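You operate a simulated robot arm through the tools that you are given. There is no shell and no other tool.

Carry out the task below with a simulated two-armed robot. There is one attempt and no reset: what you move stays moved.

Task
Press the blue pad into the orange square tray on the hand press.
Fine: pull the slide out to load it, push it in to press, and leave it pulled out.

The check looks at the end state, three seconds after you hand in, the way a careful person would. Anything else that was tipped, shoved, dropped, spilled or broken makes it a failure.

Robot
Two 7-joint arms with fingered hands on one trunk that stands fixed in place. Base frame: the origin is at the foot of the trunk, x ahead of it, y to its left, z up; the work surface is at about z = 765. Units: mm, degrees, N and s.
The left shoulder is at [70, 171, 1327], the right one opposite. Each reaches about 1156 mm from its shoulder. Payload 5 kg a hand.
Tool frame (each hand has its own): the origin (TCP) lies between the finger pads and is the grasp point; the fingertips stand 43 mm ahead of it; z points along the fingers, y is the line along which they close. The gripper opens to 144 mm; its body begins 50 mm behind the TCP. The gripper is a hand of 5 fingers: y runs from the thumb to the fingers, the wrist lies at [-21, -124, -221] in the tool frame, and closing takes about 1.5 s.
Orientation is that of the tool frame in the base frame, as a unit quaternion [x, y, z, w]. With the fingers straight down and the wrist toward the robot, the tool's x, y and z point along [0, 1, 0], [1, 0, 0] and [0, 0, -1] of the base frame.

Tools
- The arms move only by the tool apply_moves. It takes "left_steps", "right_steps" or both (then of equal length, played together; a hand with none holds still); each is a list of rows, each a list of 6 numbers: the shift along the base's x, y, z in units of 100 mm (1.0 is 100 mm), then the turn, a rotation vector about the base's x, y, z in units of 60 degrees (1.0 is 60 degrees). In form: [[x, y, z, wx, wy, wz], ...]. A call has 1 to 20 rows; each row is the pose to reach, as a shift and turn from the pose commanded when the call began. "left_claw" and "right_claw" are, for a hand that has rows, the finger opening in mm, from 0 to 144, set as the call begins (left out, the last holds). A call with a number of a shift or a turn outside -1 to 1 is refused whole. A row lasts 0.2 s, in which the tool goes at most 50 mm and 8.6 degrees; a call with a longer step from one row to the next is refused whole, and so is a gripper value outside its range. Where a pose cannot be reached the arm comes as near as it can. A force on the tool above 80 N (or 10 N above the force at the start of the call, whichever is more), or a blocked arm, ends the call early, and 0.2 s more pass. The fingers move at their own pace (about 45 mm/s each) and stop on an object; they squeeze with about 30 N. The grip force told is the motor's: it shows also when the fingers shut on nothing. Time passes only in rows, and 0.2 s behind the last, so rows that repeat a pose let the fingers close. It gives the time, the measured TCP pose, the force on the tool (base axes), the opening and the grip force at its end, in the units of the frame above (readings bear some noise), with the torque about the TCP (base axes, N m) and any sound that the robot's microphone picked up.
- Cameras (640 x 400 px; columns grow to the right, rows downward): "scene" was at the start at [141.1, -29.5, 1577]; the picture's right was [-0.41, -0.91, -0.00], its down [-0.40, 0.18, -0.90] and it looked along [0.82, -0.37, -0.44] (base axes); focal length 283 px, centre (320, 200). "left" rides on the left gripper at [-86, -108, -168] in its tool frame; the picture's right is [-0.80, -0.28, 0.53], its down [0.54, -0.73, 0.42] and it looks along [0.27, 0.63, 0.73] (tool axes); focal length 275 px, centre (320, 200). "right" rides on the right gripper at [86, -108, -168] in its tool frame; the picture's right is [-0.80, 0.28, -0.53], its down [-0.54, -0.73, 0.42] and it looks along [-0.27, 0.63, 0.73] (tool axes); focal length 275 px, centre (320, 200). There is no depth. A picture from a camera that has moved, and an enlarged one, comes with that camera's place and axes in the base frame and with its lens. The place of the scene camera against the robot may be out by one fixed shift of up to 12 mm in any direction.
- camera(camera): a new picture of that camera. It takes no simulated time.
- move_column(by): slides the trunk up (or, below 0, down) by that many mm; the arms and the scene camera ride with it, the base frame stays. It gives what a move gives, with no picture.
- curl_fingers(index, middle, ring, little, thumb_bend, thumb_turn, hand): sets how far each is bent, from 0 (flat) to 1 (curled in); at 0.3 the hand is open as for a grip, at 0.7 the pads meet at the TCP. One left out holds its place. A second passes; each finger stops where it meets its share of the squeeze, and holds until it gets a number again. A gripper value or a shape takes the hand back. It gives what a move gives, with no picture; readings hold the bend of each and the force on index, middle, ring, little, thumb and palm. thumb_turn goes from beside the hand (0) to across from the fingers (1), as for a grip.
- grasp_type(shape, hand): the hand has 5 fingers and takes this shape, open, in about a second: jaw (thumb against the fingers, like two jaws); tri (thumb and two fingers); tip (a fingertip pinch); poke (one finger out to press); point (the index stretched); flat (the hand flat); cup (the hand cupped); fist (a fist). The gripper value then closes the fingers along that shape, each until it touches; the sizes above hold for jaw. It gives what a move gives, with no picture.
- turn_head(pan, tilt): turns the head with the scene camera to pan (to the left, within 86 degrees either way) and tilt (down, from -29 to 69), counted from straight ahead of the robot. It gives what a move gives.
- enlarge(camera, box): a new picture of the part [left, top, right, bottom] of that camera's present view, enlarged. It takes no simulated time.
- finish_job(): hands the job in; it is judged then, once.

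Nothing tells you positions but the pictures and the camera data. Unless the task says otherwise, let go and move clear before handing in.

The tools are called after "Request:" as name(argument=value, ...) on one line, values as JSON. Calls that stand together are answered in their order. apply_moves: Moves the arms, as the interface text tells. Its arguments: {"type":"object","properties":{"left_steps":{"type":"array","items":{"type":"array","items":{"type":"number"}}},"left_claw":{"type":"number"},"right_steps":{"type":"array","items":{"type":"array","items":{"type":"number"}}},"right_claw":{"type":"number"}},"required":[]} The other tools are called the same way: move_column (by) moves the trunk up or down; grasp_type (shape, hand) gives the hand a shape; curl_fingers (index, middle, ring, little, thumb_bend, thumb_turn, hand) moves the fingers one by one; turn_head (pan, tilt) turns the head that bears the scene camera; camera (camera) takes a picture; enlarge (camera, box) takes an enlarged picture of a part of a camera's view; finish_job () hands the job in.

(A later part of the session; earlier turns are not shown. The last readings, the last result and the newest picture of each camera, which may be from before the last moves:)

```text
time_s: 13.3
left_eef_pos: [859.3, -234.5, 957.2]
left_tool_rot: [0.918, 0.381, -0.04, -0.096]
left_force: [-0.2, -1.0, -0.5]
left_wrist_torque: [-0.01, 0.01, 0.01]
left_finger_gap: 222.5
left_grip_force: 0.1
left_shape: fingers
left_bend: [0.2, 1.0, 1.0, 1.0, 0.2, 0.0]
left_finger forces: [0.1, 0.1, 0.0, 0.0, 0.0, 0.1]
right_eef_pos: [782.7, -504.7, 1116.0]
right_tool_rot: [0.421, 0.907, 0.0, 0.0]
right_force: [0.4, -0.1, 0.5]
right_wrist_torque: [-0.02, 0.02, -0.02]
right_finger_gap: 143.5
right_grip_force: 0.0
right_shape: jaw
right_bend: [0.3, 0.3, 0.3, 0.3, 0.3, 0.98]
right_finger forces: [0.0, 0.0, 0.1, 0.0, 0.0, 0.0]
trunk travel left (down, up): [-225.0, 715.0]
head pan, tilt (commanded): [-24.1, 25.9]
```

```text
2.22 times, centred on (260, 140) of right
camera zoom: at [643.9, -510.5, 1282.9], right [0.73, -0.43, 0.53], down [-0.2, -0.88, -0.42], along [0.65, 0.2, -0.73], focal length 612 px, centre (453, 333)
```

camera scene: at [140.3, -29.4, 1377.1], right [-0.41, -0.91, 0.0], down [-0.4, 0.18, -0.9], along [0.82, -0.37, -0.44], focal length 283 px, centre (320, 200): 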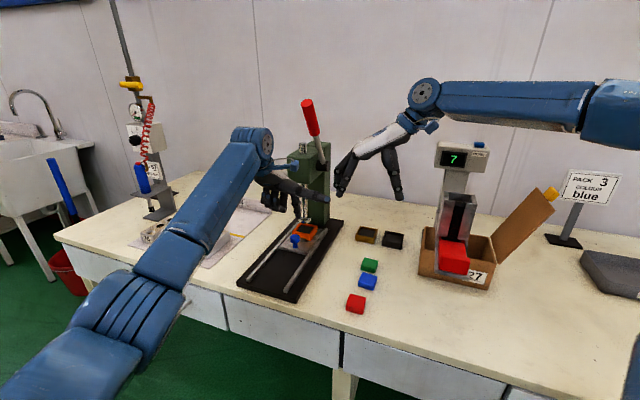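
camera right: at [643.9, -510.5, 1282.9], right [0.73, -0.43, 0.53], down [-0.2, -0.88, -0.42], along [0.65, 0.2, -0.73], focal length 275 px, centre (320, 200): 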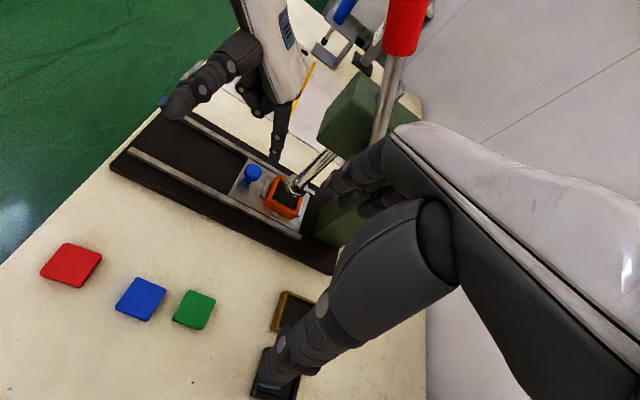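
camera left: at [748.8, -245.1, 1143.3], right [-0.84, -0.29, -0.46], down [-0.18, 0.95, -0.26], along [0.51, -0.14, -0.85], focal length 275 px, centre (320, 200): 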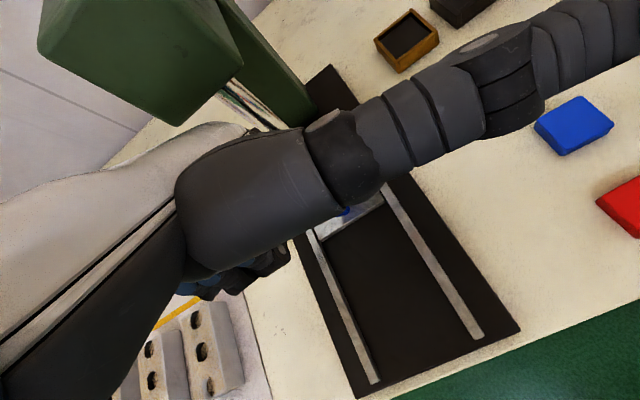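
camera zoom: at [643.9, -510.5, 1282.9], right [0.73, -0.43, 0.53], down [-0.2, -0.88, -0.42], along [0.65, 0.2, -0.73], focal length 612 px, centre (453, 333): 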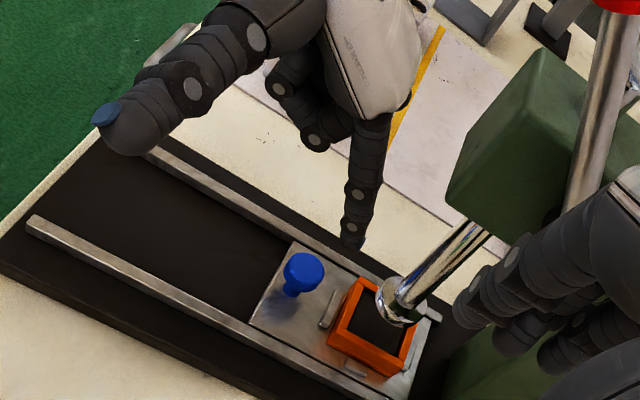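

From this clear side view the knob is at s≈857 along the slide axis (in direction positive), with the fingertip at s≈872 and z≈910. I'll shift the finger so it's centred in the gap behind the knob, then lower it part-way and check.

Request:
apply_moves(left_steps=[[0.16, -0.09, 0, 0, 0, 0], [0.16, -0.09, -0.25, 0, 0, 0], [0.16, -0.09, -0.45, 0, 0, 0], [0.16, -0.09, -0.45, 0, 0, 0]])

Request:
enlarge(camera="right", box=[200, 110, 320, 230])

Request:
enlarge(camera="scene", box=[265, 190, 335, 270])

```text
time_s: 14.3
left_eef_pos: [873.4, -244.4, 911.1]
left_tool_rot: [0.919, 0.38, -0.04, -0.096]
left_force: [0.2, -0.4, 1.3]
left_wrist_torque: [0.0, 0.0, 0.03]
left_finger_gap: 222.4
left_grip_force: 0.0
left_shape: fingers
left_bend: [0.2, 1.0, 1.0, 1.0, 0.2, 0.0]
left_finger forces: [0.1, 0.1, 0.0, 0.1, 0.0, 0.0]
right_eef_pos: [781.6, -505.0, 1115.6]
right_tool_rot: [0.422, 0.907, 0.0, 0.0]
right_force: [0.4, 0.0, 0.9]
right_wrist_torque: [0.02, -0.02, 0.01]
right_finger_gap: 143.7
right_grip_force: 0.0
right_shape: jaw
right_bend: [0.3, 0.3, 0.3, 0.3, 0.3, 0.98]
right_finger forces: [0.0, 0.0, 0.0, 0.0, 0.0, 0.0]
trunk travel left (down, up): [-225.0, 715.0]
head pan, tilt (commanded): [-24.1, 25.9]
```

```text
3.33 times, centred on (260, 170) of right
camera zoom: at [643.5, -510.6, 1283.0], right [0.73, -0.43, 0.53], down [-0.2, -0.88, -0.42], along [0.65, 0.2, -0.73], focal length 918 px, centre (520, 300)
```

zoom: 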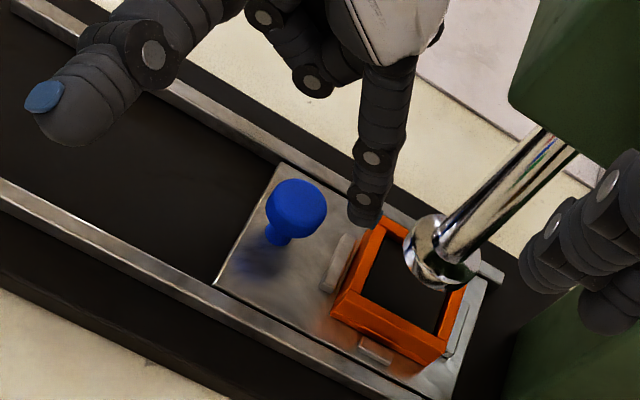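

```text
5.00 times, centred on (300, 230) of scene
camera zoom: at [140.8, -29.5, 1377.1], right [-0.41, -0.91, 0.0], down [-0.4, 0.18, -0.9], along [0.82, -0.37, -0.44], focal length 1416 px, centre (420, 50)
```

zoom: 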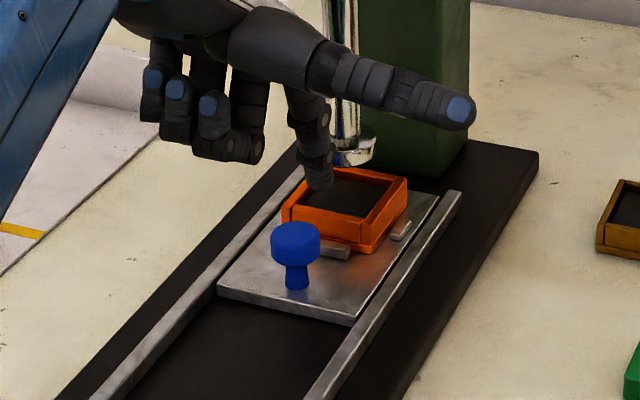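

The fingertip is at s≈891 and z≈864, centred over the gap. I'll lower it about 48 mm so it sits behind the knob cap, just above the clip.

Request:
apply_moves(left_steps=[[0, 0, -0.15, 0, 0, 0], [0, 0, -0.3, 0, 0, 0], [0, 0, -0.4, 0, 0, 0], [0, 0, -0.48, 0, 0, 0], [0, 0, -0.48, 0, 0, 0]])

Request:
enlarge(camera="right", box=[200, 110, 320, 230])

Request:
enlarge(camera="scene", box=[265, 190, 335, 270])

```text
time_s: 15.5
left_eef_pos: [874.5, -241.4, 861.7]
left_tool_rot: [0.919, 0.381, -0.041, -0.097]
left_force: [0.8, -1.2, 1.2]
left_wrist_torque: [-0.09, -0.08, 0.04]
left_finger_gap: 222.6
left_grip_force: 0.4
left_shape: fingers
left_bend: [0.2, 1.0, 1.0, 1.0, 0.2, 0.0]
left_finger forces: [1.3, 0.0, 0.0, 0.0, 0.0, 0.0]
right_eef_pos: [781.2, -505.6, 1115.4]
right_tool_rot: [0.421, 0.907, -0.001, -0.001]
right_force: [0.4, 0.3, -1.6]
right_wrist_torque: [0.0, 0.0, -0.01]
right_finger_gap: 143.7
right_grip_force: 0.2
right_shape: jaw
right_bend: [0.3, 0.3, 0.3, 0.3, 0.3, 0.98]
right_finger forces: [0.1, 0.0, 0.1, 0.1, 0.0, 0.1]
trunk travel left (down, up): [-225.0, 715.0]
head pan, tilt (commanded): [-24.1, 25.9]
```

```text
3.33 times, centred on (260, 170) of right
camera zoom: at [643.6, -510.6, 1282.9], right [0.73, -0.43, 0.53], down [-0.2, -0.88, -0.42], along [0.65, 0.2, -0.73], focal length 918 px, centre (520, 300)
```

zoom: 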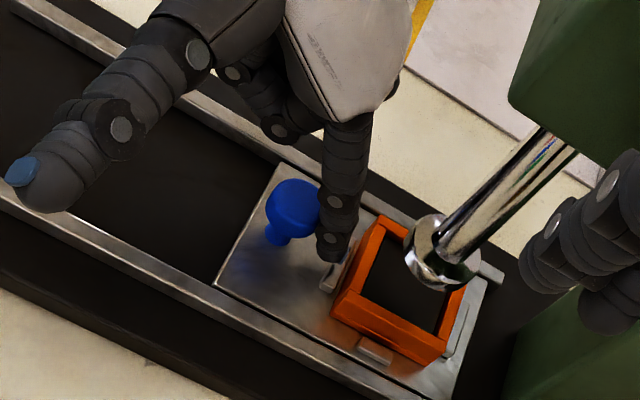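

```text
5.00 times, centred on (300, 230) of scene
camera zoom: at [140.9, -29.6, 1377.0], right [-0.41, -0.91, 0.0], down [-0.4, 0.18, -0.9], along [0.82, -0.37, -0.44], focal length 1416 px, centre (420, 50)
```

zoom: 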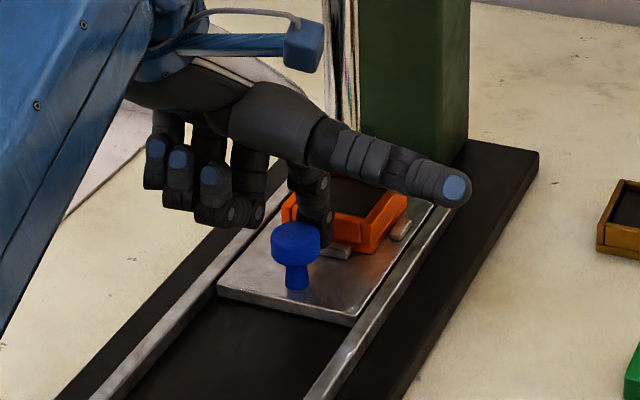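

The index is behind the knob with light contact (1.3 N). I'll pull outward along (-0.707, +0.707), gently at first.

Request:
apply_moves(left_steps=[[-0.05, 0.05, 0, 0, 0, 0], [-0.1, 0.1, 0, 0, 0, 0], [-0.17, 0.17, 0, 0, 0, 0], [-0.24, 0.24, 0, 0, 0, 0], [-0.24, 0.24, 0, 0, 0, 0]])

Request:
enlarge(camera="right", box=[180, 100, 330, 230])

```text
time_s: 16.7
left_eef_pos: [850.2, -216.3, 861.2]
left_tool_rot: [0.918, 0.381, -0.04, -0.098]
left_force: [-0.8, -1.3, 0.9]
left_wrist_torque: [-0.07, -0.02, -0.06]
left_finger_gap: 222.3
left_grip_force: 0.4
left_shape: fingers
left_bend: [0.2, 1.0, 1.0, 1.0, 0.2, 0.0]
left_finger forces: [1.0, 0.1, 0.0, 0.1, 0.0, 0.1]
right_eef_pos: [780.8, -506.1, 1116.0]
right_tool_rot: [0.421, 0.907, 0.0, 0.0]
right_force: [0.1, 0.1, -0.4]
right_wrist_torque: [0.03, -0.02, 0.02]
right_finger_gap: 143.7
right_grip_force: 0.0
right_shape: jaw
right_bend: [0.3, 0.3, 0.3, 0.3, 0.3, 0.98]
right_finger forces: [0.0, 0.0, 0.0, 0.0, 0.0, 0.0]
trunk travel left (down, up): [-225.0, 715.0]
head pan, tilt (commanded): [-24.1, 25.9]
```

```text
3.08 times, centred on (255, 165) of right
camera zoom: at [643.8, -510.8, 1282.7], right [0.73, -0.43, 0.53], down [-0.2, -0.88, -0.42], along [0.65, 0.2, -0.73], focal length 847 px, centre (520, 308)
```

zoom: 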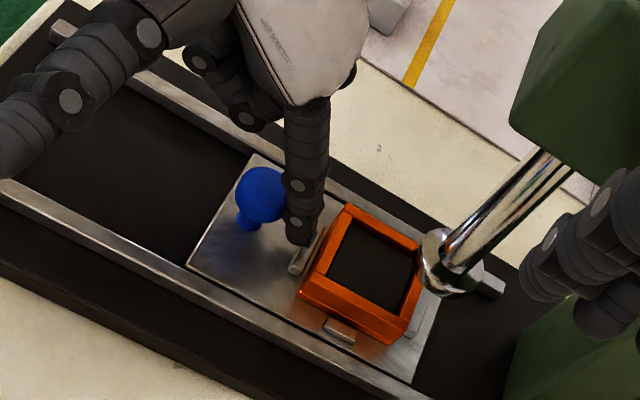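

The slide moves freely. I'll keep pulling.

Request:
apply_moves(left_steps=[[-0.1, 0.1, 0, 0, 0, 0], [-0.2, 0.2, 0, 0, 0, 0], [-0.3, 0.3, 0, 0, 0, 0], [-0.4, 0.4, 0, 0, 0, 0], [-0.5, 0.5, 0, 0, 0, 0], [-0.6, 0.6, 0, 0, 0, 0], [-0.7, 0.7, 0, 0, 0, 0], [-0.7, 0.7, 0, 0, 0, 0]])

Request:
camera(camera="right")

Request:
enlarge(camera="right", box=[130, 80, 330, 240])

```text
time_s: 18.5
left_eef_pos: [779.9, -147.0, 861.7]
left_tool_rot: [0.918, 0.382, -0.04, -0.097]
left_force: [0.4, -1.6, -0.2]
left_wrist_torque: [-0.09, -0.04, -0.04]
left_finger_gap: 222.3
left_grip_force: 0.4
left_shape: fingers
left_bend: [0.2, 1.0, 1.0, 1.0, 0.2, 0.0]
left_finger forces: [1.0, 0.1, 0.0, 0.0, 0.1, 0.0]
right_eef_pos: [782.9, -506.3, 1115.4]
right_tool_rot: [0.422, 0.907, 0.0, 0.0]
right_force: [-0.4, 0.1, -0.2]
right_wrist_torque: [0.02, 0.01, -0.02]
right_finger_gap: 143.6
right_grip_force: 0.1
right_shape: jaw
right_bend: [0.3, 0.3, 0.3, 0.3, 0.3, 0.98]
right_finger forces: [0.0, 0.0, 0.0, 0.0, 0.0, 0.1]
trunk travel left (down, up): [-225.0, 715.0]
head pan, tilt (commanded): [-24.1, 25.9]
```

```text
taken
camera right: at [643.9, -510.9, 1282.6], right [0.73, -0.43, 0.53], down [-0.2, -0.88, -0.42], along [0.65, 0.2, -0.73], focal length 275 px, centre (320, 200)
```

right: 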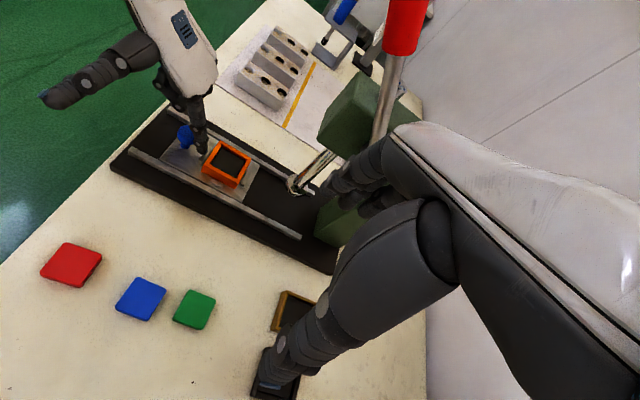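

```text
2.50 times, centred on (230, 160) of right
camera zoom: at [643.9, -510.9, 1282.6], right [0.73, -0.43, 0.53], down [-0.2, -0.88, -0.42], along [0.65, 0.2, -0.73], focal length 688 px, centre (545, 300)
```

zoom: 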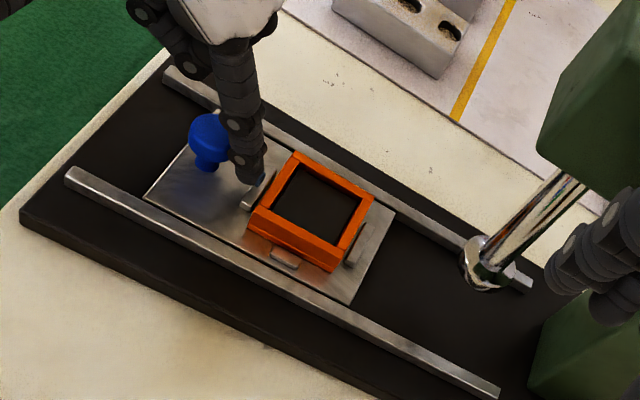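

About 134 mm out so far, and the plate front is nearing the rail ends. I'll continue in small steps and watch for the end stop.

Request:
apply_moves(left_steps=[[-0.05, 0.05, 0, 0, 0, 0], [-0.1, 0.1, 0, 0, 0, 0], [-0.15, 0.15, 0, 0, 0, 0], [-0.15, 0.15, 0, 0, 0, 0]])

Request:
enlarge(camera="right", box=[130, 80, 330, 240])

```text
time_s: 19.5
left_eef_pos: [765.3, -130.7, 861.7]
left_tool_rot: [0.919, 0.38, -0.041, -0.097]
left_force: [0.3, -2.1, 0.6]
left_wrist_torque: [-0.05, -0.01, -0.05]
left_finger_gap: 222.5
left_grip_force: 0.6
left_shape: fingers
left_bend: [0.2, 1.0, 1.0, 1.0, 0.2, 0.0]
left_finger forces: [1.2, 0.1, 0.0, 0.1, 0.0, 0.1]
right_eef_pos: [782.1, -505.2, 1115.8]
right_tool_rot: [0.421, 0.907, 0.002, 0.0]
right_force: [0.4, 0.1, 0.7]
right_wrist_torque: [0.0, 0.01, 0.01]
right_finger_gap: 143.7
right_grip_force: 0.1
right_shape: jaw
right_bend: [0.3, 0.3, 0.3, 0.3, 0.3, 0.98]
right_finger forces: [0.0, 0.0, 0.0, 0.1, 0.0, 0.1]
trunk travel left (down, up): [-225.0, 715.0]
head pan, tilt (commanded): [-24.1, 25.9]
```

```text
2.50 times, centred on (230, 160) of right
camera zoom: at [643.9, -510.8, 1282.7], right [0.73, -0.43, 0.53], down [-0.2, -0.88, -0.42], along [0.65, 0.2, -0.73], focal length 688 px, centre (545, 300)
```

zoom: 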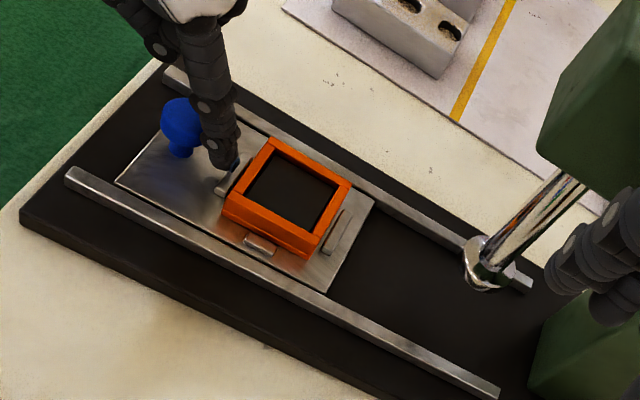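

Request:
apply_moves(left_steps=[[-0.05, 0.05, 0, 0, 0, 0], [-0.1, 0.1, 0, 0, 0, 0], [-0.15, 0.15, 0, 0, 0, 0], [-0.15, 0.15, 0, 0, 0, 0]])

Request:
enlarge(camera="right", box=[130, 80, 330, 240])

```text
time_s: 20.5
left_eef_pos: [751.3, -118.4, 861.1]
left_tool_rot: [0.919, 0.381, -0.04, -0.096]
left_force: [0.8, -0.8, 0.0]
left_wrist_torque: [-0.01, -0.02, 0.0]
left_finger_gap: 222.6
left_grip_force: 0.4
left_shape: fingers
left_bend: [0.2, 1.0, 1.0, 1.0, 0.2, 0.0]
left_finger forces: [1.0, 0.0, 0.0, 0.1, 0.0, 0.0]
right_eef_pos: [782.3, -505.4, 1114.5]
right_tool_rot: [0.42, 0.907, 0.001, 0.0]
right_force: [1.0, -1.0, -0.5]
right_wrist_torque: [-0.01, 0.0, -0.02]
right_finger_gap: 143.7
right_grip_force: 0.1
right_shape: jaw
right_bend: [0.3, 0.3, 0.3, 0.3, 0.3, 0.98]
right_finger forces: [0.0, 0.0, 0.0, 0.0, 0.0, 0.1]
trunk travel left (down, up): [-225.0, 715.0]
head pan, tilt (commanded): [-24.1, 25.9]
```

```text
2.50 times, centred on (230, 160) of right
camera zoom: at [643.9, -510.7, 1282.7], right [0.73, -0.43, 0.53], down [-0.2, -0.88, -0.42], along [0.65, 0.2, -0.73], focal length 688 px, centre (545, 300)
```

zoom: 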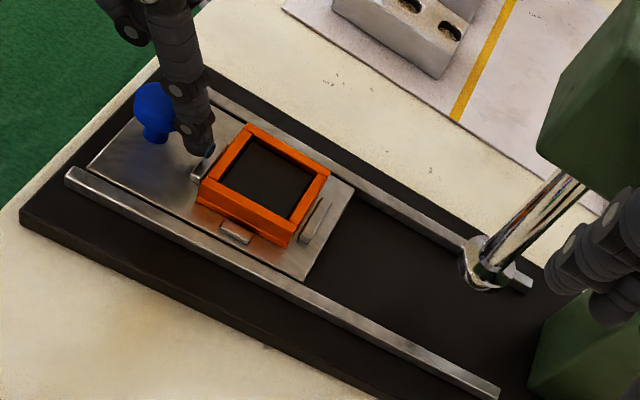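

Request:
apply_moves(left_steps=[[-0.04, 0.04, 0, 0, 0, 0], [-0.08, 0.08, 0, 0, 0, 0], [-0.12, 0.12, 0, 0, 0, 0], [-0.12, 0.12, 0, 0, 0, 0]])

Request:
enlarge(camera="right", box=[130, 80, 330, 240])

Request:
enlarge(camera="scene", box=[220, 180, 350, 310])

```text
time_s: 21.5
left_eef_pos: [738.7, -105.6, 862.6]
left_tool_rot: [0.919, 0.381, -0.04, -0.098]
left_force: [-0.1, -0.2, 0.7]
left_wrist_torque: [0.01, 0.01, 0.01]
left_finger_gap: 222.4
left_grip_force: 0.1
left_shape: fingers
left_bend: [0.2, 1.0, 1.0, 1.0, 0.2, 0.0]
left_finger forces: [0.1, 0.1, 0.0, 0.0, 0.1, 0.1]
right_eef_pos: [782.0, -505.4, 1115.2]
right_tool_rot: [0.421, 0.907, 0.001, 0.001]
right_force: [0.3, -0.5, 0.2]
right_wrist_torque: [0.0, -0.01, 0.01]
right_finger_gap: 143.7
right_grip_force: 0.1
right_shape: jaw
right_bend: [0.3, 0.3, 0.3, 0.3, 0.3, 0.98]
right_finger forces: [0.0, 0.0, 0.0, 0.0, 0.1, 0.0]
trunk travel left (down, up): [-225.0, 715.0]
head pan, tilt (commanded): [-24.1, 25.9]
```

```text
2.50 times, centred on (230, 160) of right
camera zoom: at [643.8, -510.6, 1282.8], right [0.73, -0.42, 0.53], down [-0.2, -0.88, -0.42], along [0.65, 0.2, -0.73], focal length 688 px, centre (545, 300)
```

zoom: 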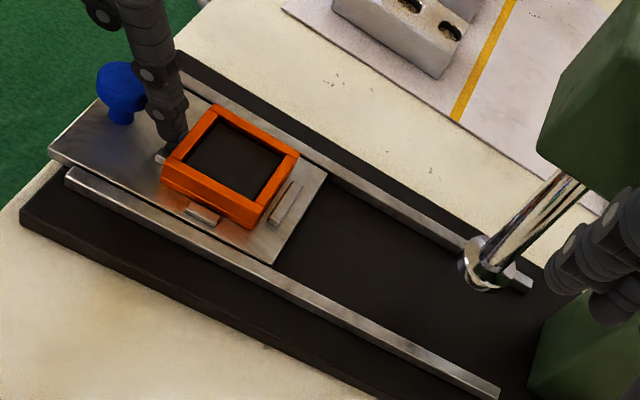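

```text
3.08 times, centred on (285, 245) of scene
camera zoom: at [141.1, -29.6, 1377.0], right [-0.41, -0.91, 0.0], down [-0.4, 0.18, -0.9], along [0.82, -0.37, -0.44], focal length 871 px, centre (428, 62)
```

zoom: 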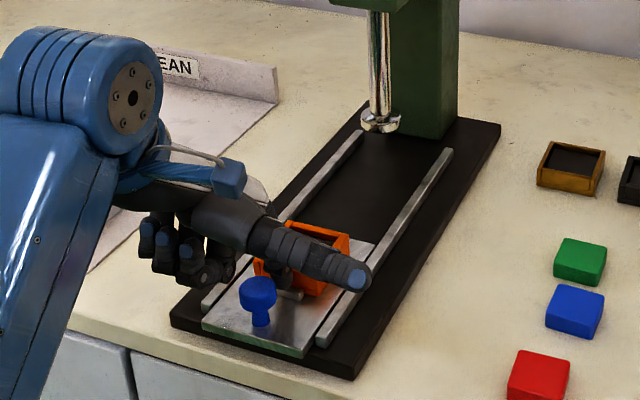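

The slide has run to its out position with the plate just past the rail ends, and the finger force has dropped to zero. I'll lift the left finger straight up, retreat it to the left, and then measure the tray.

Request:
apply_moves(left_steps=[[0, 0, 0.15, 0, 0, 0], [0, 0, 0.35, 0, 0, 0], [0, 0, 0.6, 0, 0, 0], [-0.1, 0.1, 0.9, 0, 0, 0], [-0.2, 0.4, 1.0, 0, 0, 0], [-0.3, 0.75, 1.0, 0, 0, 0], [-0.35, 1.0, 1.0, 0, 0, 0]])

Request:
apply_moves(left_steps=[[-0.1, 0.4, 0, 0, 0, 0], [-0.15, 0.75, 0.1, 0, 0, 0], [-0.2, 1.0, 0.2, 0, 0, 0], [-0.2, 1.0, 0.2, 0, 0, 0]])

Request:
camera(camera="right")

Request:
enlarge(camera="right", box=[130, 90, 250, 210])

Request:
enlarge(camera="right", box=[90, 260, 220, 350])

Request:
camera(camera="scene")

```text
time_s: 23.1
left_eef_pos: [702.4, -2.2, 961.9]
left_tool_rot: [0.919, 0.38, -0.039, -0.096]
left_force: [-0.7, -0.4, -0.4]
left_wrist_torque: [-0.03, 0.02, 0.01]
left_finger_gap: 222.5
left_grip_force: 0.0
left_shape: fingers
left_bend: [0.2, 1.0, 1.0, 1.0, 0.2, 0.0]
left_finger forces: [0.0, 0.1, 0.0, 0.0, 0.0, 0.0]
right_eef_pos: [781.6, -505.2, 1115.7]
right_tool_rot: [0.421, 0.907, 0.0, 0.0]
right_force: [0.5, 0.2, -0.3]
right_wrist_torque: [-0.06, 0.01, 0.03]
right_finger_gap: 143.9
right_grip_force: 0.1
right_shape: jaw
right_bend: [0.3, 0.3, 0.3, 0.3, 0.3, 0.98]
right_finger forces: [0.0, 0.0, 0.0, 0.0, 0.1, 0.0]
trunk travel left (down, up): [-225.0, 715.0]
head pan, tilt (commanded): [-24.1, 25.9]
```

```text
time_s: 24.1
left_eef_pos: [681.7, 98.7, 981.5]
left_tool_rot: [0.919, 0.381, -0.04, -0.097]
left_force: [0.1, -0.9, -0.7]
left_wrist_torque: [-0.01, 0.02, 0.0]
left_finger_gap: 222.5
left_grip_force: 0.0
left_shape: fingers
left_bend: [0.2, 1.0, 1.0, 1.0, 0.2, 0.0]
left_finger forces: [0.0, 0.1, 0.0, 0.0, 0.0, 0.1]
right_eef_pos: [781.9, -505.8, 1115.8]
right_tool_rot: [0.42, 0.907, 0.001, 0.0]
right_force: [0.3, -0.3, -0.4]
right_wrist_torque: [-0.01, 0.04, 0.01]
right_finger_gap: 143.8
right_grip_force: 0.1
right_shape: jaw
right_bend: [0.3, 0.3, 0.3, 0.3, 0.3, 0.98]
right_finger forces: [0.0, 0.0, 0.0, 0.0, 0.0, 0.0]
trunk travel left (down, up): [-225.0, 715.0]
head pan, tilt (commanded): [-24.1, 25.9]
```

```text
taken
camera right: at [644.0, -510.6, 1282.7], right [0.73, -0.42, 0.53], down [-0.2, -0.88, -0.42], along [0.65, 0.2, -0.73], focal length 275 px, centre (320, 200)
```

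right: 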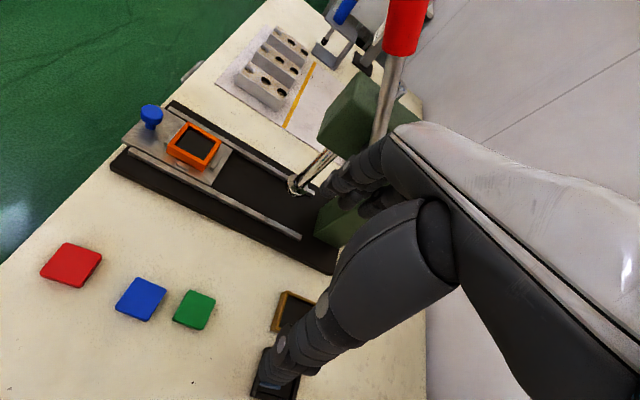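

```text
3.33 times, centred on (190, 150) of right
camera zoom: at [644.0, -510.6, 1282.7], right [0.73, -0.42, 0.53], down [-0.2, -0.88, -0.42], along [0.65, 0.2, -0.73], focal length 918 px, centre (753, 367)
```

zoom: 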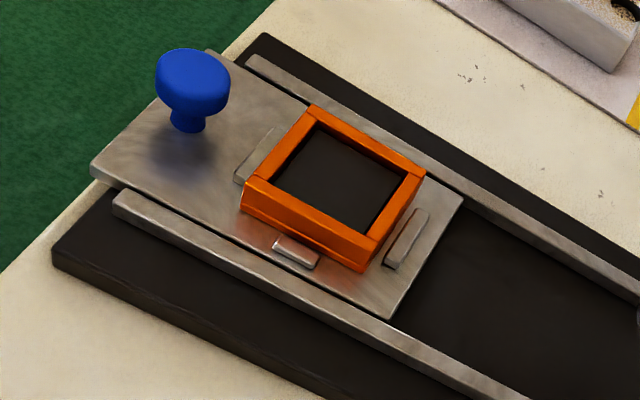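

```text
4.44 times, centred on (155, 305) of right
camera zoom: at [644.0, -510.6, 1282.7], right [0.73, -0.42, 0.53], down [-0.2, -0.88, -0.42], along [0.65, 0.2, -0.73], focal length 1224 px, centre (1053, -267)
```

zoom: 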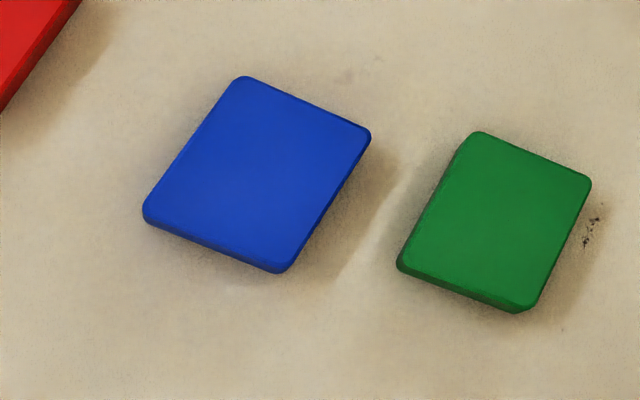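

```text
taken
camera scene: at [141.2, -29.6, 1377.0], right [-0.41, -0.91, 0.0], down [-0.4, 0.18, -0.9], along [0.82, -0.37, -0.44], focal length 283 px, centre (320, 200)
```

scene: 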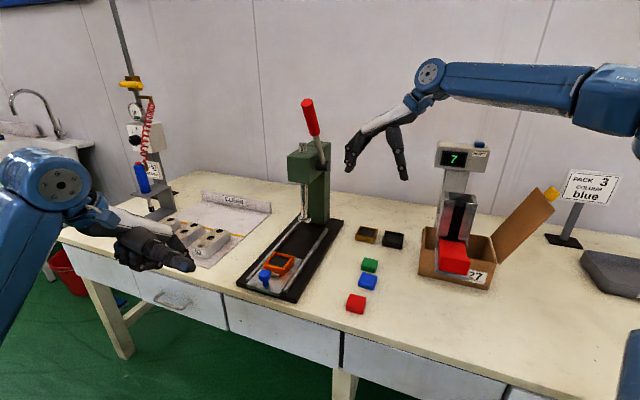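

The tray is about 70 mm square outside and 52 mm inside, centred near (841, -205), and the blue pad is about 46 mm square near (689, -444), rotated about -48°. I'll check the pad and tray heights before picking.

Request:
enlarge(camera="scene", box=[345, 255, 390, 315])

Request:
enlarge(camera="scene", box=[235, 240, 315, 305])

Request:
enlarge(camera="left", box=[320, 0, 640, 400])

```text
6.67 times, centred on (368, 285) of scene
camera zoom: at [141.2, -29.6, 1377.0], right [-0.41, -0.91, 0.0], down [-0.4, 0.18, -0.9], along [0.82, -0.37, -0.44], focal length 1888 px, centre (3, -367)
```

zoom: 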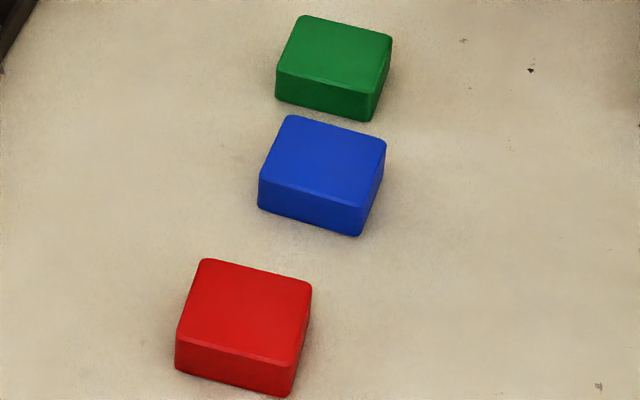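

```text
6.15 times, centred on (275, 272) of scene
camera zoom: at [141.2, -29.6, 1377.0], right [-0.41, -0.91, 0.0], down [-0.4, 0.18, -0.9], along [0.82, -0.37, -0.44], focal length 1742 px, centre (597, -246)
```

zoom: 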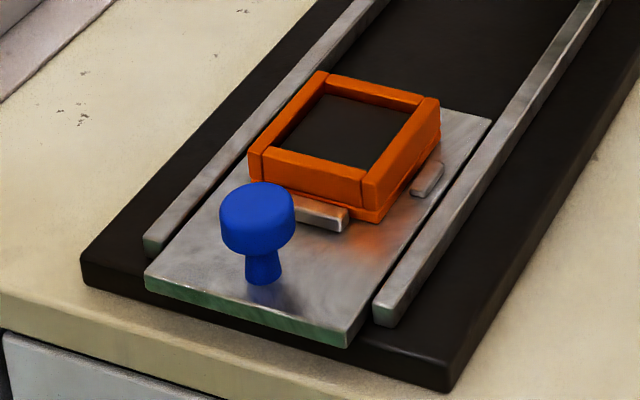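

```text
1.00 times, centred on (480, 200) of left (not enlarged: the box is as wide or as high as the picture)
camera zoom: at [571.6, 86.4, 1169.1], right [-0.84, -0.29, -0.46], down [-0.18, 0.95, -0.26], along [0.51, -0.14, -0.85], focal length 275 px, centre (160, 200)
```

zoom: 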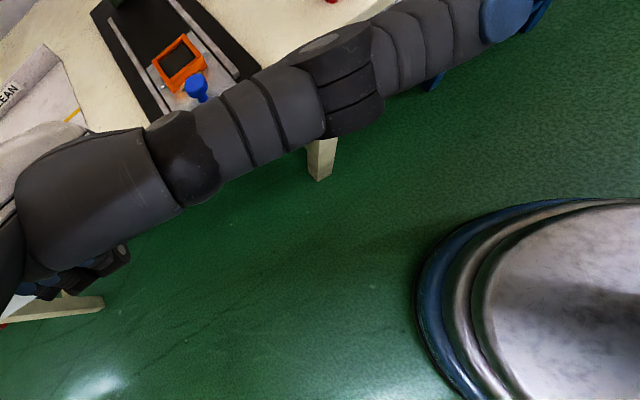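

The pad is about 18 mm high (top z≈783) and the tray rim is about z≈819. I'll set the right hand to the three-finger "tri" shape for a stable pick and look at where its fingertips are.

Request:
grasp_type(shape="tri", hand="right")

Request:
camera(camera="right")

Request:
enlarge(camera="scene", box=[330, 80, 430, 200])

```text
time_s: 25.0
left_eef_pos: [681.7, 98.2, 982.3]
left_tool_rot: [0.919, 0.381, -0.04, -0.097]
left_force: [0.1, -0.6, -0.6]
left_wrist_torque: [0.04, 0.02, -0.01]
left_finger_gap: 222.4
left_grip_force: 0.1
left_shape: fingers
left_bend: [0.2, 1.0, 1.0, 1.0, 0.2, 0.0]
left_finger forces: [0.0, 0.1, 0.0, 0.0, 0.0, 0.0]
right_eef_pos: [781.9, -504.4, 1115.4]
right_tool_rot: [0.422, 0.907, 0.001, 0.0]
right_force: [-0.6, 0.0, -0.2]
right_wrist_torque: [0.0, -0.03, 0.01]
right_finger_gap: 143.5
right_grip_force: 0.1
right_shape: tri
right_bend: [0.3, 0.3, 0.99, 0.99, 0.3, 0.98]
right_finger forces: [0.0, 0.0, 0.0, 0.0, 0.1, 0.0]
trunk travel left (down, up): [-225.0, 715.0]
head pan, tilt (commanded): [-24.1, 25.9]
```

```text
taken
camera right: at [643.8, -510.4, 1282.9], right [0.73, -0.42, 0.53], down [-0.2, -0.88, -0.42], along [0.65, 0.2, -0.73], focal length 275 px, centre (320, 200)
```

right: 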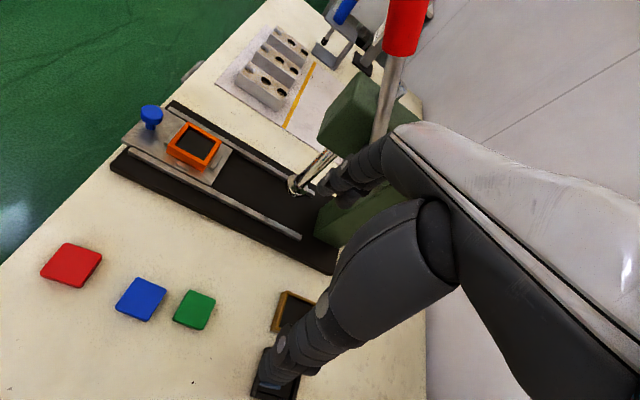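

```text
3.33 times, centred on (380, 140) of scene
camera zoom: at [141.1, -29.3, 1377.0], right [-0.41, -0.91, 0.0], down [-0.4, 0.18, -0.9], along [0.82, -0.37, -0.44], focal length 944 px, centre (120, 400)
```

zoom: 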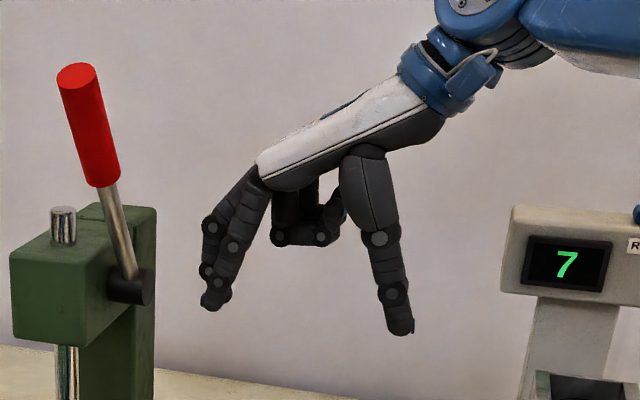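

The "tri" shape has the index and middle opposing the thumb, with the other two fingers curled high. I'll move it above the blue pad with the closing direction across the row of pads.

Request:
apply_moves(right_steps=[[-0.3, 0.2, -0.25, 0, 0, 0.01], [-0.6, 0.4, -0.5, 0, 0, 0.02], [-0.93, 0.61, -0.8, 0, 0, 0.035], [-0.93, 0.61, -1.0, 0, 0, 0.035]], right_claw=90)

Request:
apply_moves(right_steps=[[0, 0, -0.4, 0, 0, 0], [0, 0, -0.8, 0, 0, 0], [0, 0, -1.0, 0, 0, 0], [0, 0, -1.0, 0, 0, 0]])

Request:
camera(camera="right")

Request:
enlarge(camera="scene", box=[300, 180, 430, 330])

```text
time_s: 26.0
left_eef_pos: [682.1, 98.8, 982.6]
left_tool_rot: [0.919, 0.381, -0.041, -0.097]
left_force: [0.9, 0.2, 0.0]
left_wrist_torque: [-0.02, 0.07, 0.02]
left_finger_gap: 222.1
left_grip_force: 0.0
left_shape: fingers
left_bend: [0.2, 1.0, 1.0, 1.0, 0.2, 0.0]
left_finger forces: [0.0, 0.0, 0.0, 0.0, 0.1, 0.1]
right_eef_pos: [691.2, -442.3, 1015.7]
right_tool_rot: [0.404, 0.915, 0.0, -0.002]
right_force: [0.3, -0.8, -0.4]
right_wrist_torque: [0.02, 0.02, 0.05]
right_finger_gap: 90.2
right_grip_force: 0.1
right_shape: tri
right_bend: [0.73, 0.4, 0.99, 0.99, 0.64, 1.0]
right_finger forces: [0.1, 0.0, 0.0, 0.0, 0.0, 0.1]
trunk travel left (down, up): [-225.0, 715.0]
head pan, tilt (commanded): [-24.1, 25.9]
```

```text
time_s: 27.0
left_eef_pos: [682.2, 97.8, 982.7]
left_tool_rot: [0.919, 0.38, -0.04, -0.096]
left_force: [-0.8, -0.3, 0.0]
left_wrist_torque: [-0.05, -0.04, 0.0]
left_finger_gap: 222.2
left_grip_force: 0.1
left_shape: fingers
left_bend: [0.2, 1.0, 1.0, 1.0, 0.2, 0.0]
left_finger forces: [0.0, 0.0, 0.1, 0.1, 0.1, 0.0]
right_eef_pos: [685.6, -445.4, 913.5]
right_tool_rot: [0.405, 0.914, 0.001, 0.001]
right_force: [0.2, -0.4, 0.0]
right_wrist_torque: [0.02, 0.0, 0.01]
right_finger_gap: 90.5
right_grip_force: 0.1
right_shape: tri
right_bend: [0.73, 0.4, 0.99, 0.99, 0.64, 1.0]
right_finger forces: [0.1, 0.1, 0.0, 0.0, 0.1, 0.0]
trunk travel left (down, up): [-225.0, 715.0]
head pan, tilt (commanded): [-24.1, 25.9]
```

```text
taken
camera right: at [547.3, -454.5, 1081.3], right [0.75, -0.4, 0.53], down [-0.17, -0.89, -0.42], along [0.64, 0.22, -0.73], focal length 275 px, centre (320, 200)
```

right: 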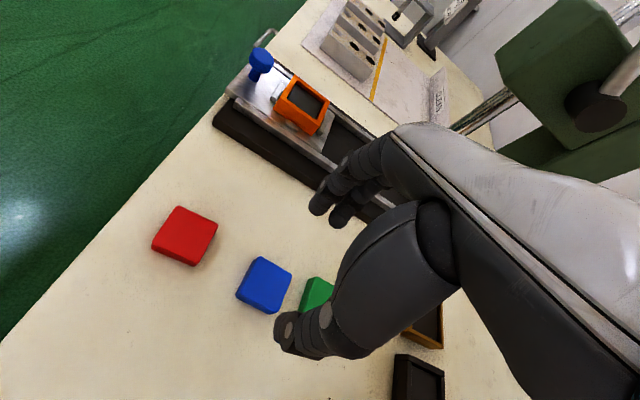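

```text
2.67 times, centred on (365, 255) of scene
camera zoom: at [141.1, -29.3, 1377.0], right [-0.41, -0.91, 0.0], down [-0.4, 0.18, -0.9], along [0.82, -0.37, -0.44], focal length 755 px, centre (200, 53)
```

zoom: 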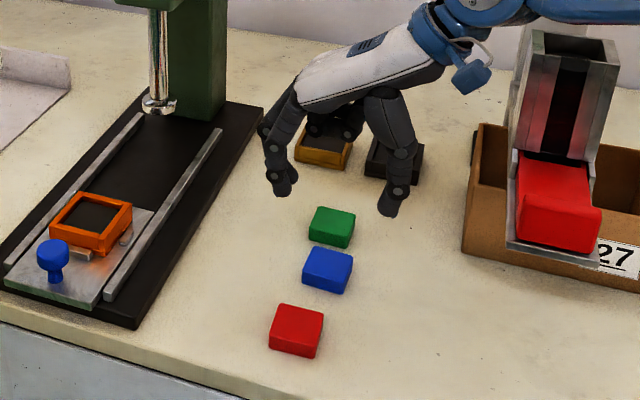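

Request:
enlarge(camera="right", box=[220, 180, 360, 360])

Request:
enlarge(camera="scene", box=[340, 200, 400, 300])

```text
2.22 times, centred on (290, 270) of right
camera zoom: at [547.3, -454.5, 1081.3], right [0.75, -0.4, 0.53], down [-0.17, -0.89, -0.42], along [0.64, 0.22, -0.73], focal length 612 px, centre (387, 44)
```

zoom: 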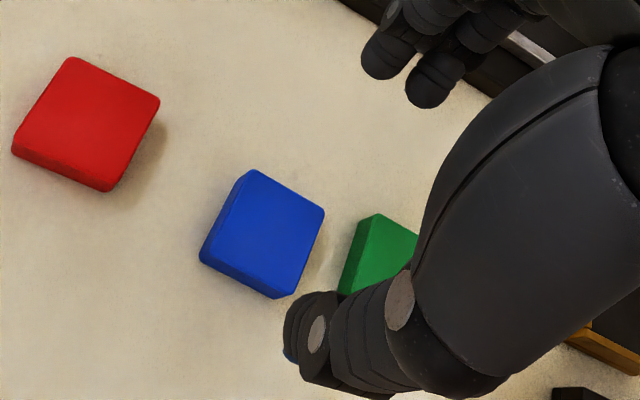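

```text
4.00 times, centred on (370, 250) of scene
camera zoom: at [141.1, -29.3, 1377.0], right [-0.41, -0.91, 0.0], down [-0.4, 0.18, -0.9], along [0.82, -0.37, -0.44], focal length 1133 px, centre (120, 0)
```

zoom: 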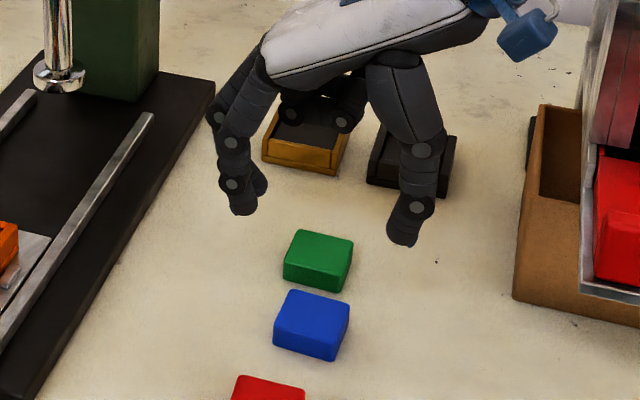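

The pad is well centred between the fingers and aligned with the closing direction. I'll correct a few mm and descend until the tips are near pad-top height, then check.

Request:
apply_moves(right_steps=[[-0.05, 0.02, -0.25, 0, 0, 0], [-0.05, 0.02, -0.5, 0, 0, 0], [-0.05, 0.02, -0.7, 0, 0, 0], [-0.05, 0.02, -0.85, 0, 0, 0], [-0.05, 0.02, -0.85, 0, 0, 0]])

Request:
enlarge(camera="right", box=[220, 180, 380, 360])

Request:
enlarge(camera="scene", box=[335, 230, 405, 310])

```text
time_s: 28.2
left_eef_pos: [682.1, 100.0, 982.3]
left_tool_rot: [0.919, 0.381, -0.041, -0.097]
left_force: [-1.5, 0.1, 0.5]
left_wrist_torque: [0.01, -0.01, -0.01]
left_finger_gap: 222.3
left_grip_force: 0.0
left_shape: fingers
left_bend: [0.2, 1.0, 1.0, 1.0, 0.2, 0.0]
left_finger forces: [0.0, 0.0, 0.1, 0.0, 0.0, 0.0]
right_eef_pos: [683.5, -441.1, 827.1]
right_tool_rot: [0.404, 0.915, -0.001, 0.001]
right_force: [-1.5, 0.4, -0.3]
right_wrist_torque: [0.02, -0.05, 0.0]
right_finger_gap: 90.5
right_grip_force: 0.1
right_shape: tri
right_bend: [0.73, 0.4, 0.99, 0.99, 0.64, 1.0]
right_finger forces: [0.1, 0.0, 0.1, 0.1, 0.0, 0.1]
trunk travel left (down, up): [-225.0, 715.0]
head pan, tilt (commanded): [-24.1, 25.9]
```

```text
2.22 times, centred on (300, 270) of right
camera zoom: at [546.1, -450.2, 995.1], right [0.75, -0.4, 0.53], down [-0.17, -0.89, -0.42], along [0.64, 0.22, -0.73], focal length 612 px, centre (364, 44)
```

zoom: 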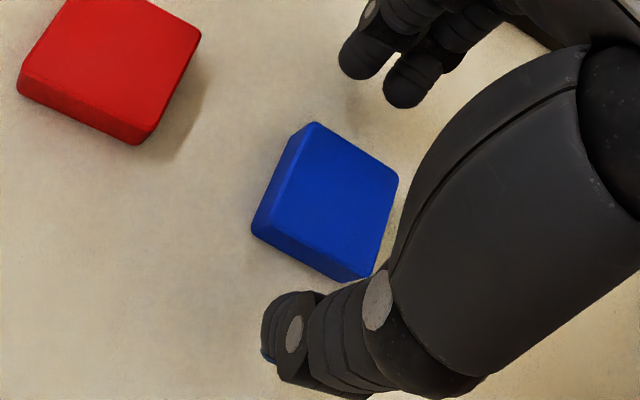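

```text
5.00 times, centred on (370, 270) of scene
camera zoom: at [140.7, -29.1, 1377.1], right [-0.41, -0.91, 0.0], down [-0.4, 0.18, -0.9], along [0.82, -0.37, -0.44], focal length 1416 px, centre (70, -150)
```

zoom: 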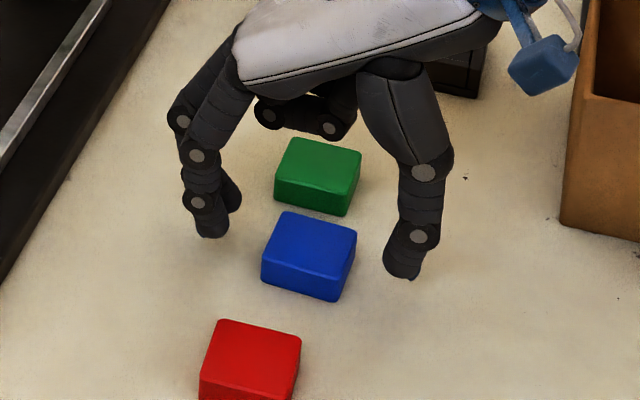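

The fingertips straddle the pad about 20 mm above the table. I'll lower another 15 mm and close on the pad.

Request:
apply_moves(right_steps=[[0, 0, -0.05, 0, 0, 0], [0, 0, -0.1, 0, 0, 0], [0, 0, -0.15, 0, 0, 0], [0, 0, -0.15, 0, 0, 0]])

Request:
apply_moves(right_steps=[[0, 0, 0, 0, 0, 0], [0, 0, 0, 0, 0, 0], [0, 0, 0, 0, 0, 0]], right_claw=60)

Request:
enlarge(camera="right", box=[220, 180, 380, 360])

Request:
enlarge(camera="scene", box=[335, 230, 405, 310])

```text
time_s: 29.2
left_eef_pos: [682.8, 97.5, 982.9]
left_tool_rot: [0.919, 0.38, -0.04, -0.097]
left_force: [0.1, 0.1, 0.1]
left_wrist_torque: [0.01, 0.0, -0.01]
left_finger_gap: 222.4
left_grip_force: 0.1
left_shape: fingers
left_bend: [0.2, 1.0, 1.0, 1.0, 0.2, 0.0]
left_finger forces: [0.0, 0.0, 0.0, 0.1, 0.1, 0.0]
right_eef_pos: [686.0, -441.6, 815.1]
right_tool_rot: [0.405, 0.914, 0.0, 0.0]
right_force: [-0.1, -0.8, 0.6]
right_wrist_torque: [0.02, 0.02, 0.01]
right_finger_gap: 90.5
right_grip_force: 0.1
right_shape: tri
right_bend: [0.73, 0.4, 0.99, 0.99, 0.64, 1.0]
right_finger forces: [0.0, 0.0, 0.1, 0.0, 0.0, 0.0]
trunk travel left (down, up): [-225.0, 715.0]
head pan, tilt (commanded): [-24.1, 25.9]
```

```text
time_s: 30.0
left_eef_pos: [681.5, 98.1, 981.9]
left_tool_rot: [0.919, 0.38, -0.04, -0.097]
left_force: [-0.7, 0.3, -1.1]
left_wrist_torque: [0.0, -0.01, -0.01]
left_finger_gap: 222.4
left_grip_force: 0.1
left_shape: fingers
left_bend: [0.2, 1.0, 1.0, 1.0, 0.2, 0.0]
left_finger forces: [0.0, 0.0, 0.0, 0.1, 0.0, 0.1]
right_eef_pos: [685.4, -441.4, 813.4]
right_tool_rot: [0.404, 0.915, 0.0, 0.0]
right_force: [0.0, 0.2, -1.0]
right_wrist_torque: [0.01, -0.01, 0.03]
right_finger_gap: 60.6
right_grip_force: 0.2
right_shape: tri
right_bend: [0.74, 0.48, 0.99, 0.99, 0.72, 1.0]
right_finger forces: [0.1, 0.1, 0.0, 0.0, 0.0, 0.0]
trunk travel left (down, up): [-225.0, 715.0]
head pan, tilt (commanded): [-24.1, 25.9]
```

```text
2.22 times, centred on (300, 270) of right
camera zoom: at [547.3, -451.2, 981.9], right [0.75, -0.4, 0.53], down [-0.17, -0.89, -0.42], along [0.64, 0.22, -0.73], focal length 612 px, centre (364, 44)
```

zoom: 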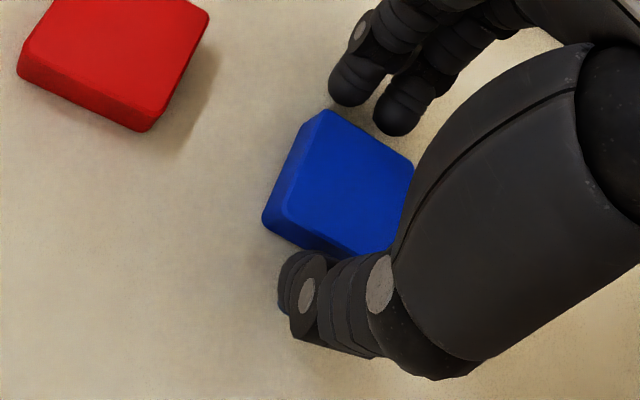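

```text
5.00 times, centred on (370, 270) of scene
camera zoom: at [141.0, -29.4, 1377.0], right [-0.41, -0.91, 0.0], down [-0.4, 0.18, -0.9], along [0.82, -0.37, -0.44], focal length 1416 px, centre (70, -150)
```

zoom: 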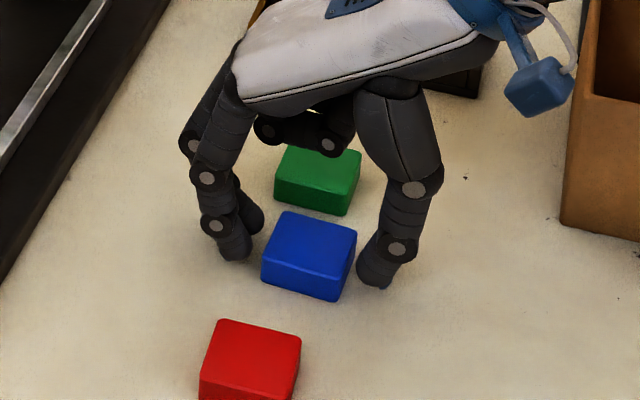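

The fingers sit slightly lower than the thumb and a touch off-centre. I'll shift 4 mm, tilt 3° to level the fingertips, then close on the pad.

Request:
apply_moves(right_steps=[[-0.015, -0.013, 0, 0.017, -0.018, 0], [-0.03, -0.027, 0, 0.034, -0.037, 0], [-0.03, -0.027, 0, 0.034, -0.037, 0]])

Request:
apply_moves(right_steps=[[0, 0, 0, 0, 0, 0], [0, 0, 0, 0, 0, 0], [0, 0, 0, 0, 0, 0], [0, 0, 0, 0, 0, 0], [0, 0, 0, 0, 0, 0]], right_claw=36)

Request:
enlarge(camera="right", box=[220, 180, 380, 360])

Request:
enlarge(camera="scene", box=[335, 230, 405, 310])

```text
time_s: 30.8
left_eef_pos: [682.2, 98.8, 982.8]
left_tool_rot: [0.919, 0.381, -0.041, -0.097]
left_force: [0.6, 0.2, -0.3]
left_wrist_torque: [0.0, -0.02, 0.02]
left_finger_gap: 222.5
left_grip_force: 0.1
left_shape: fingers
left_bend: [0.2, 1.0, 1.0, 1.0, 0.2, 0.0]
left_finger forces: [0.1, 0.0, 0.1, 0.0, 0.0, 0.0]
right_eef_pos: [681.6, -443.4, 814.5]
right_tool_rot: [0.404, 0.914, 0.024, 0.011]
right_force: [0.5, 0.1, 0.2]
right_wrist_torque: [0.0, 0.0, 0.0]
right_finger_gap: 60.6
right_grip_force: 0.0
right_shape: tri
right_bend: [0.74, 0.48, 0.99, 0.99, 0.72, 1.0]
right_finger forces: [0.0, 0.0, 0.0, 0.0, 0.0, 0.0]
trunk travel left (down, up): [-225.0, 715.0]
head pan, tilt (commanded): [-24.1, 25.9]
```

```text
time_s: 32.0
left_eef_pos: [682.4, 97.8, 982.6]
left_tool_rot: [0.919, 0.38, -0.04, -0.097]
left_force: [-0.9, 0.3, 0.2]
left_wrist_torque: [-0.01, -0.04, -0.01]
left_finger_gap: 222.3
left_grip_force: 0.0
left_shape: fingers
left_bend: [0.2, 1.0, 1.0, 1.0, 0.2, 0.0]
left_finger forces: [0.0, 0.0, 0.0, 0.0, 0.0, 0.1]
right_eef_pos: [680.4, -444.8, 814.6]
right_tool_rot: [0.404, 0.914, 0.024, 0.01]
right_force: [-1.2, -0.4, -0.4]
right_wrist_torque: [0.0, 0.02, 0.01]
right_finger_gap: 42.6
right_grip_force: 29.2
right_shape: tri
right_bend: [0.74, 0.54, 1.0, 1.0, 0.74, 1.0]
right_finger forces: [13.7, 13.4, 0.0, 0.1, 26.9, 0.1]
trunk travel left (down, up): [-225.0, 715.0]
head pan, tilt (commanded): [-24.1, 25.9]
```

```text
2.22 times, centred on (300, 270) of right
camera zoom: at [536.8, -460.3, 975.8], right [0.73, -0.42, 0.55], down [-0.15, -0.87, -0.46], along [0.67, 0.25, -0.7], focal length 612 px, centre (364, 44)
```

zoom: 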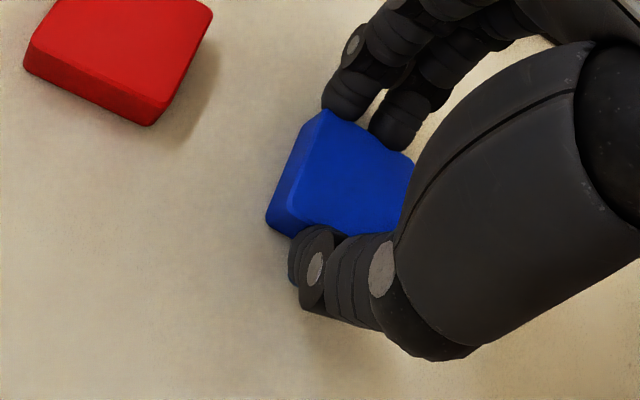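

```text
5.00 times, centred on (370, 270) of scene
camera zoom: at [141.1, -29.4, 1377.0], right [-0.41, -0.91, 0.0], down [-0.4, 0.18, -0.9], along [0.82, -0.37, -0.44], focal length 1416 px, centre (70, -150)
```

zoom: 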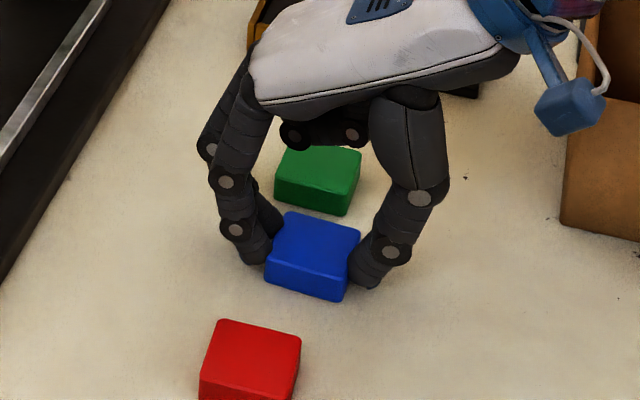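

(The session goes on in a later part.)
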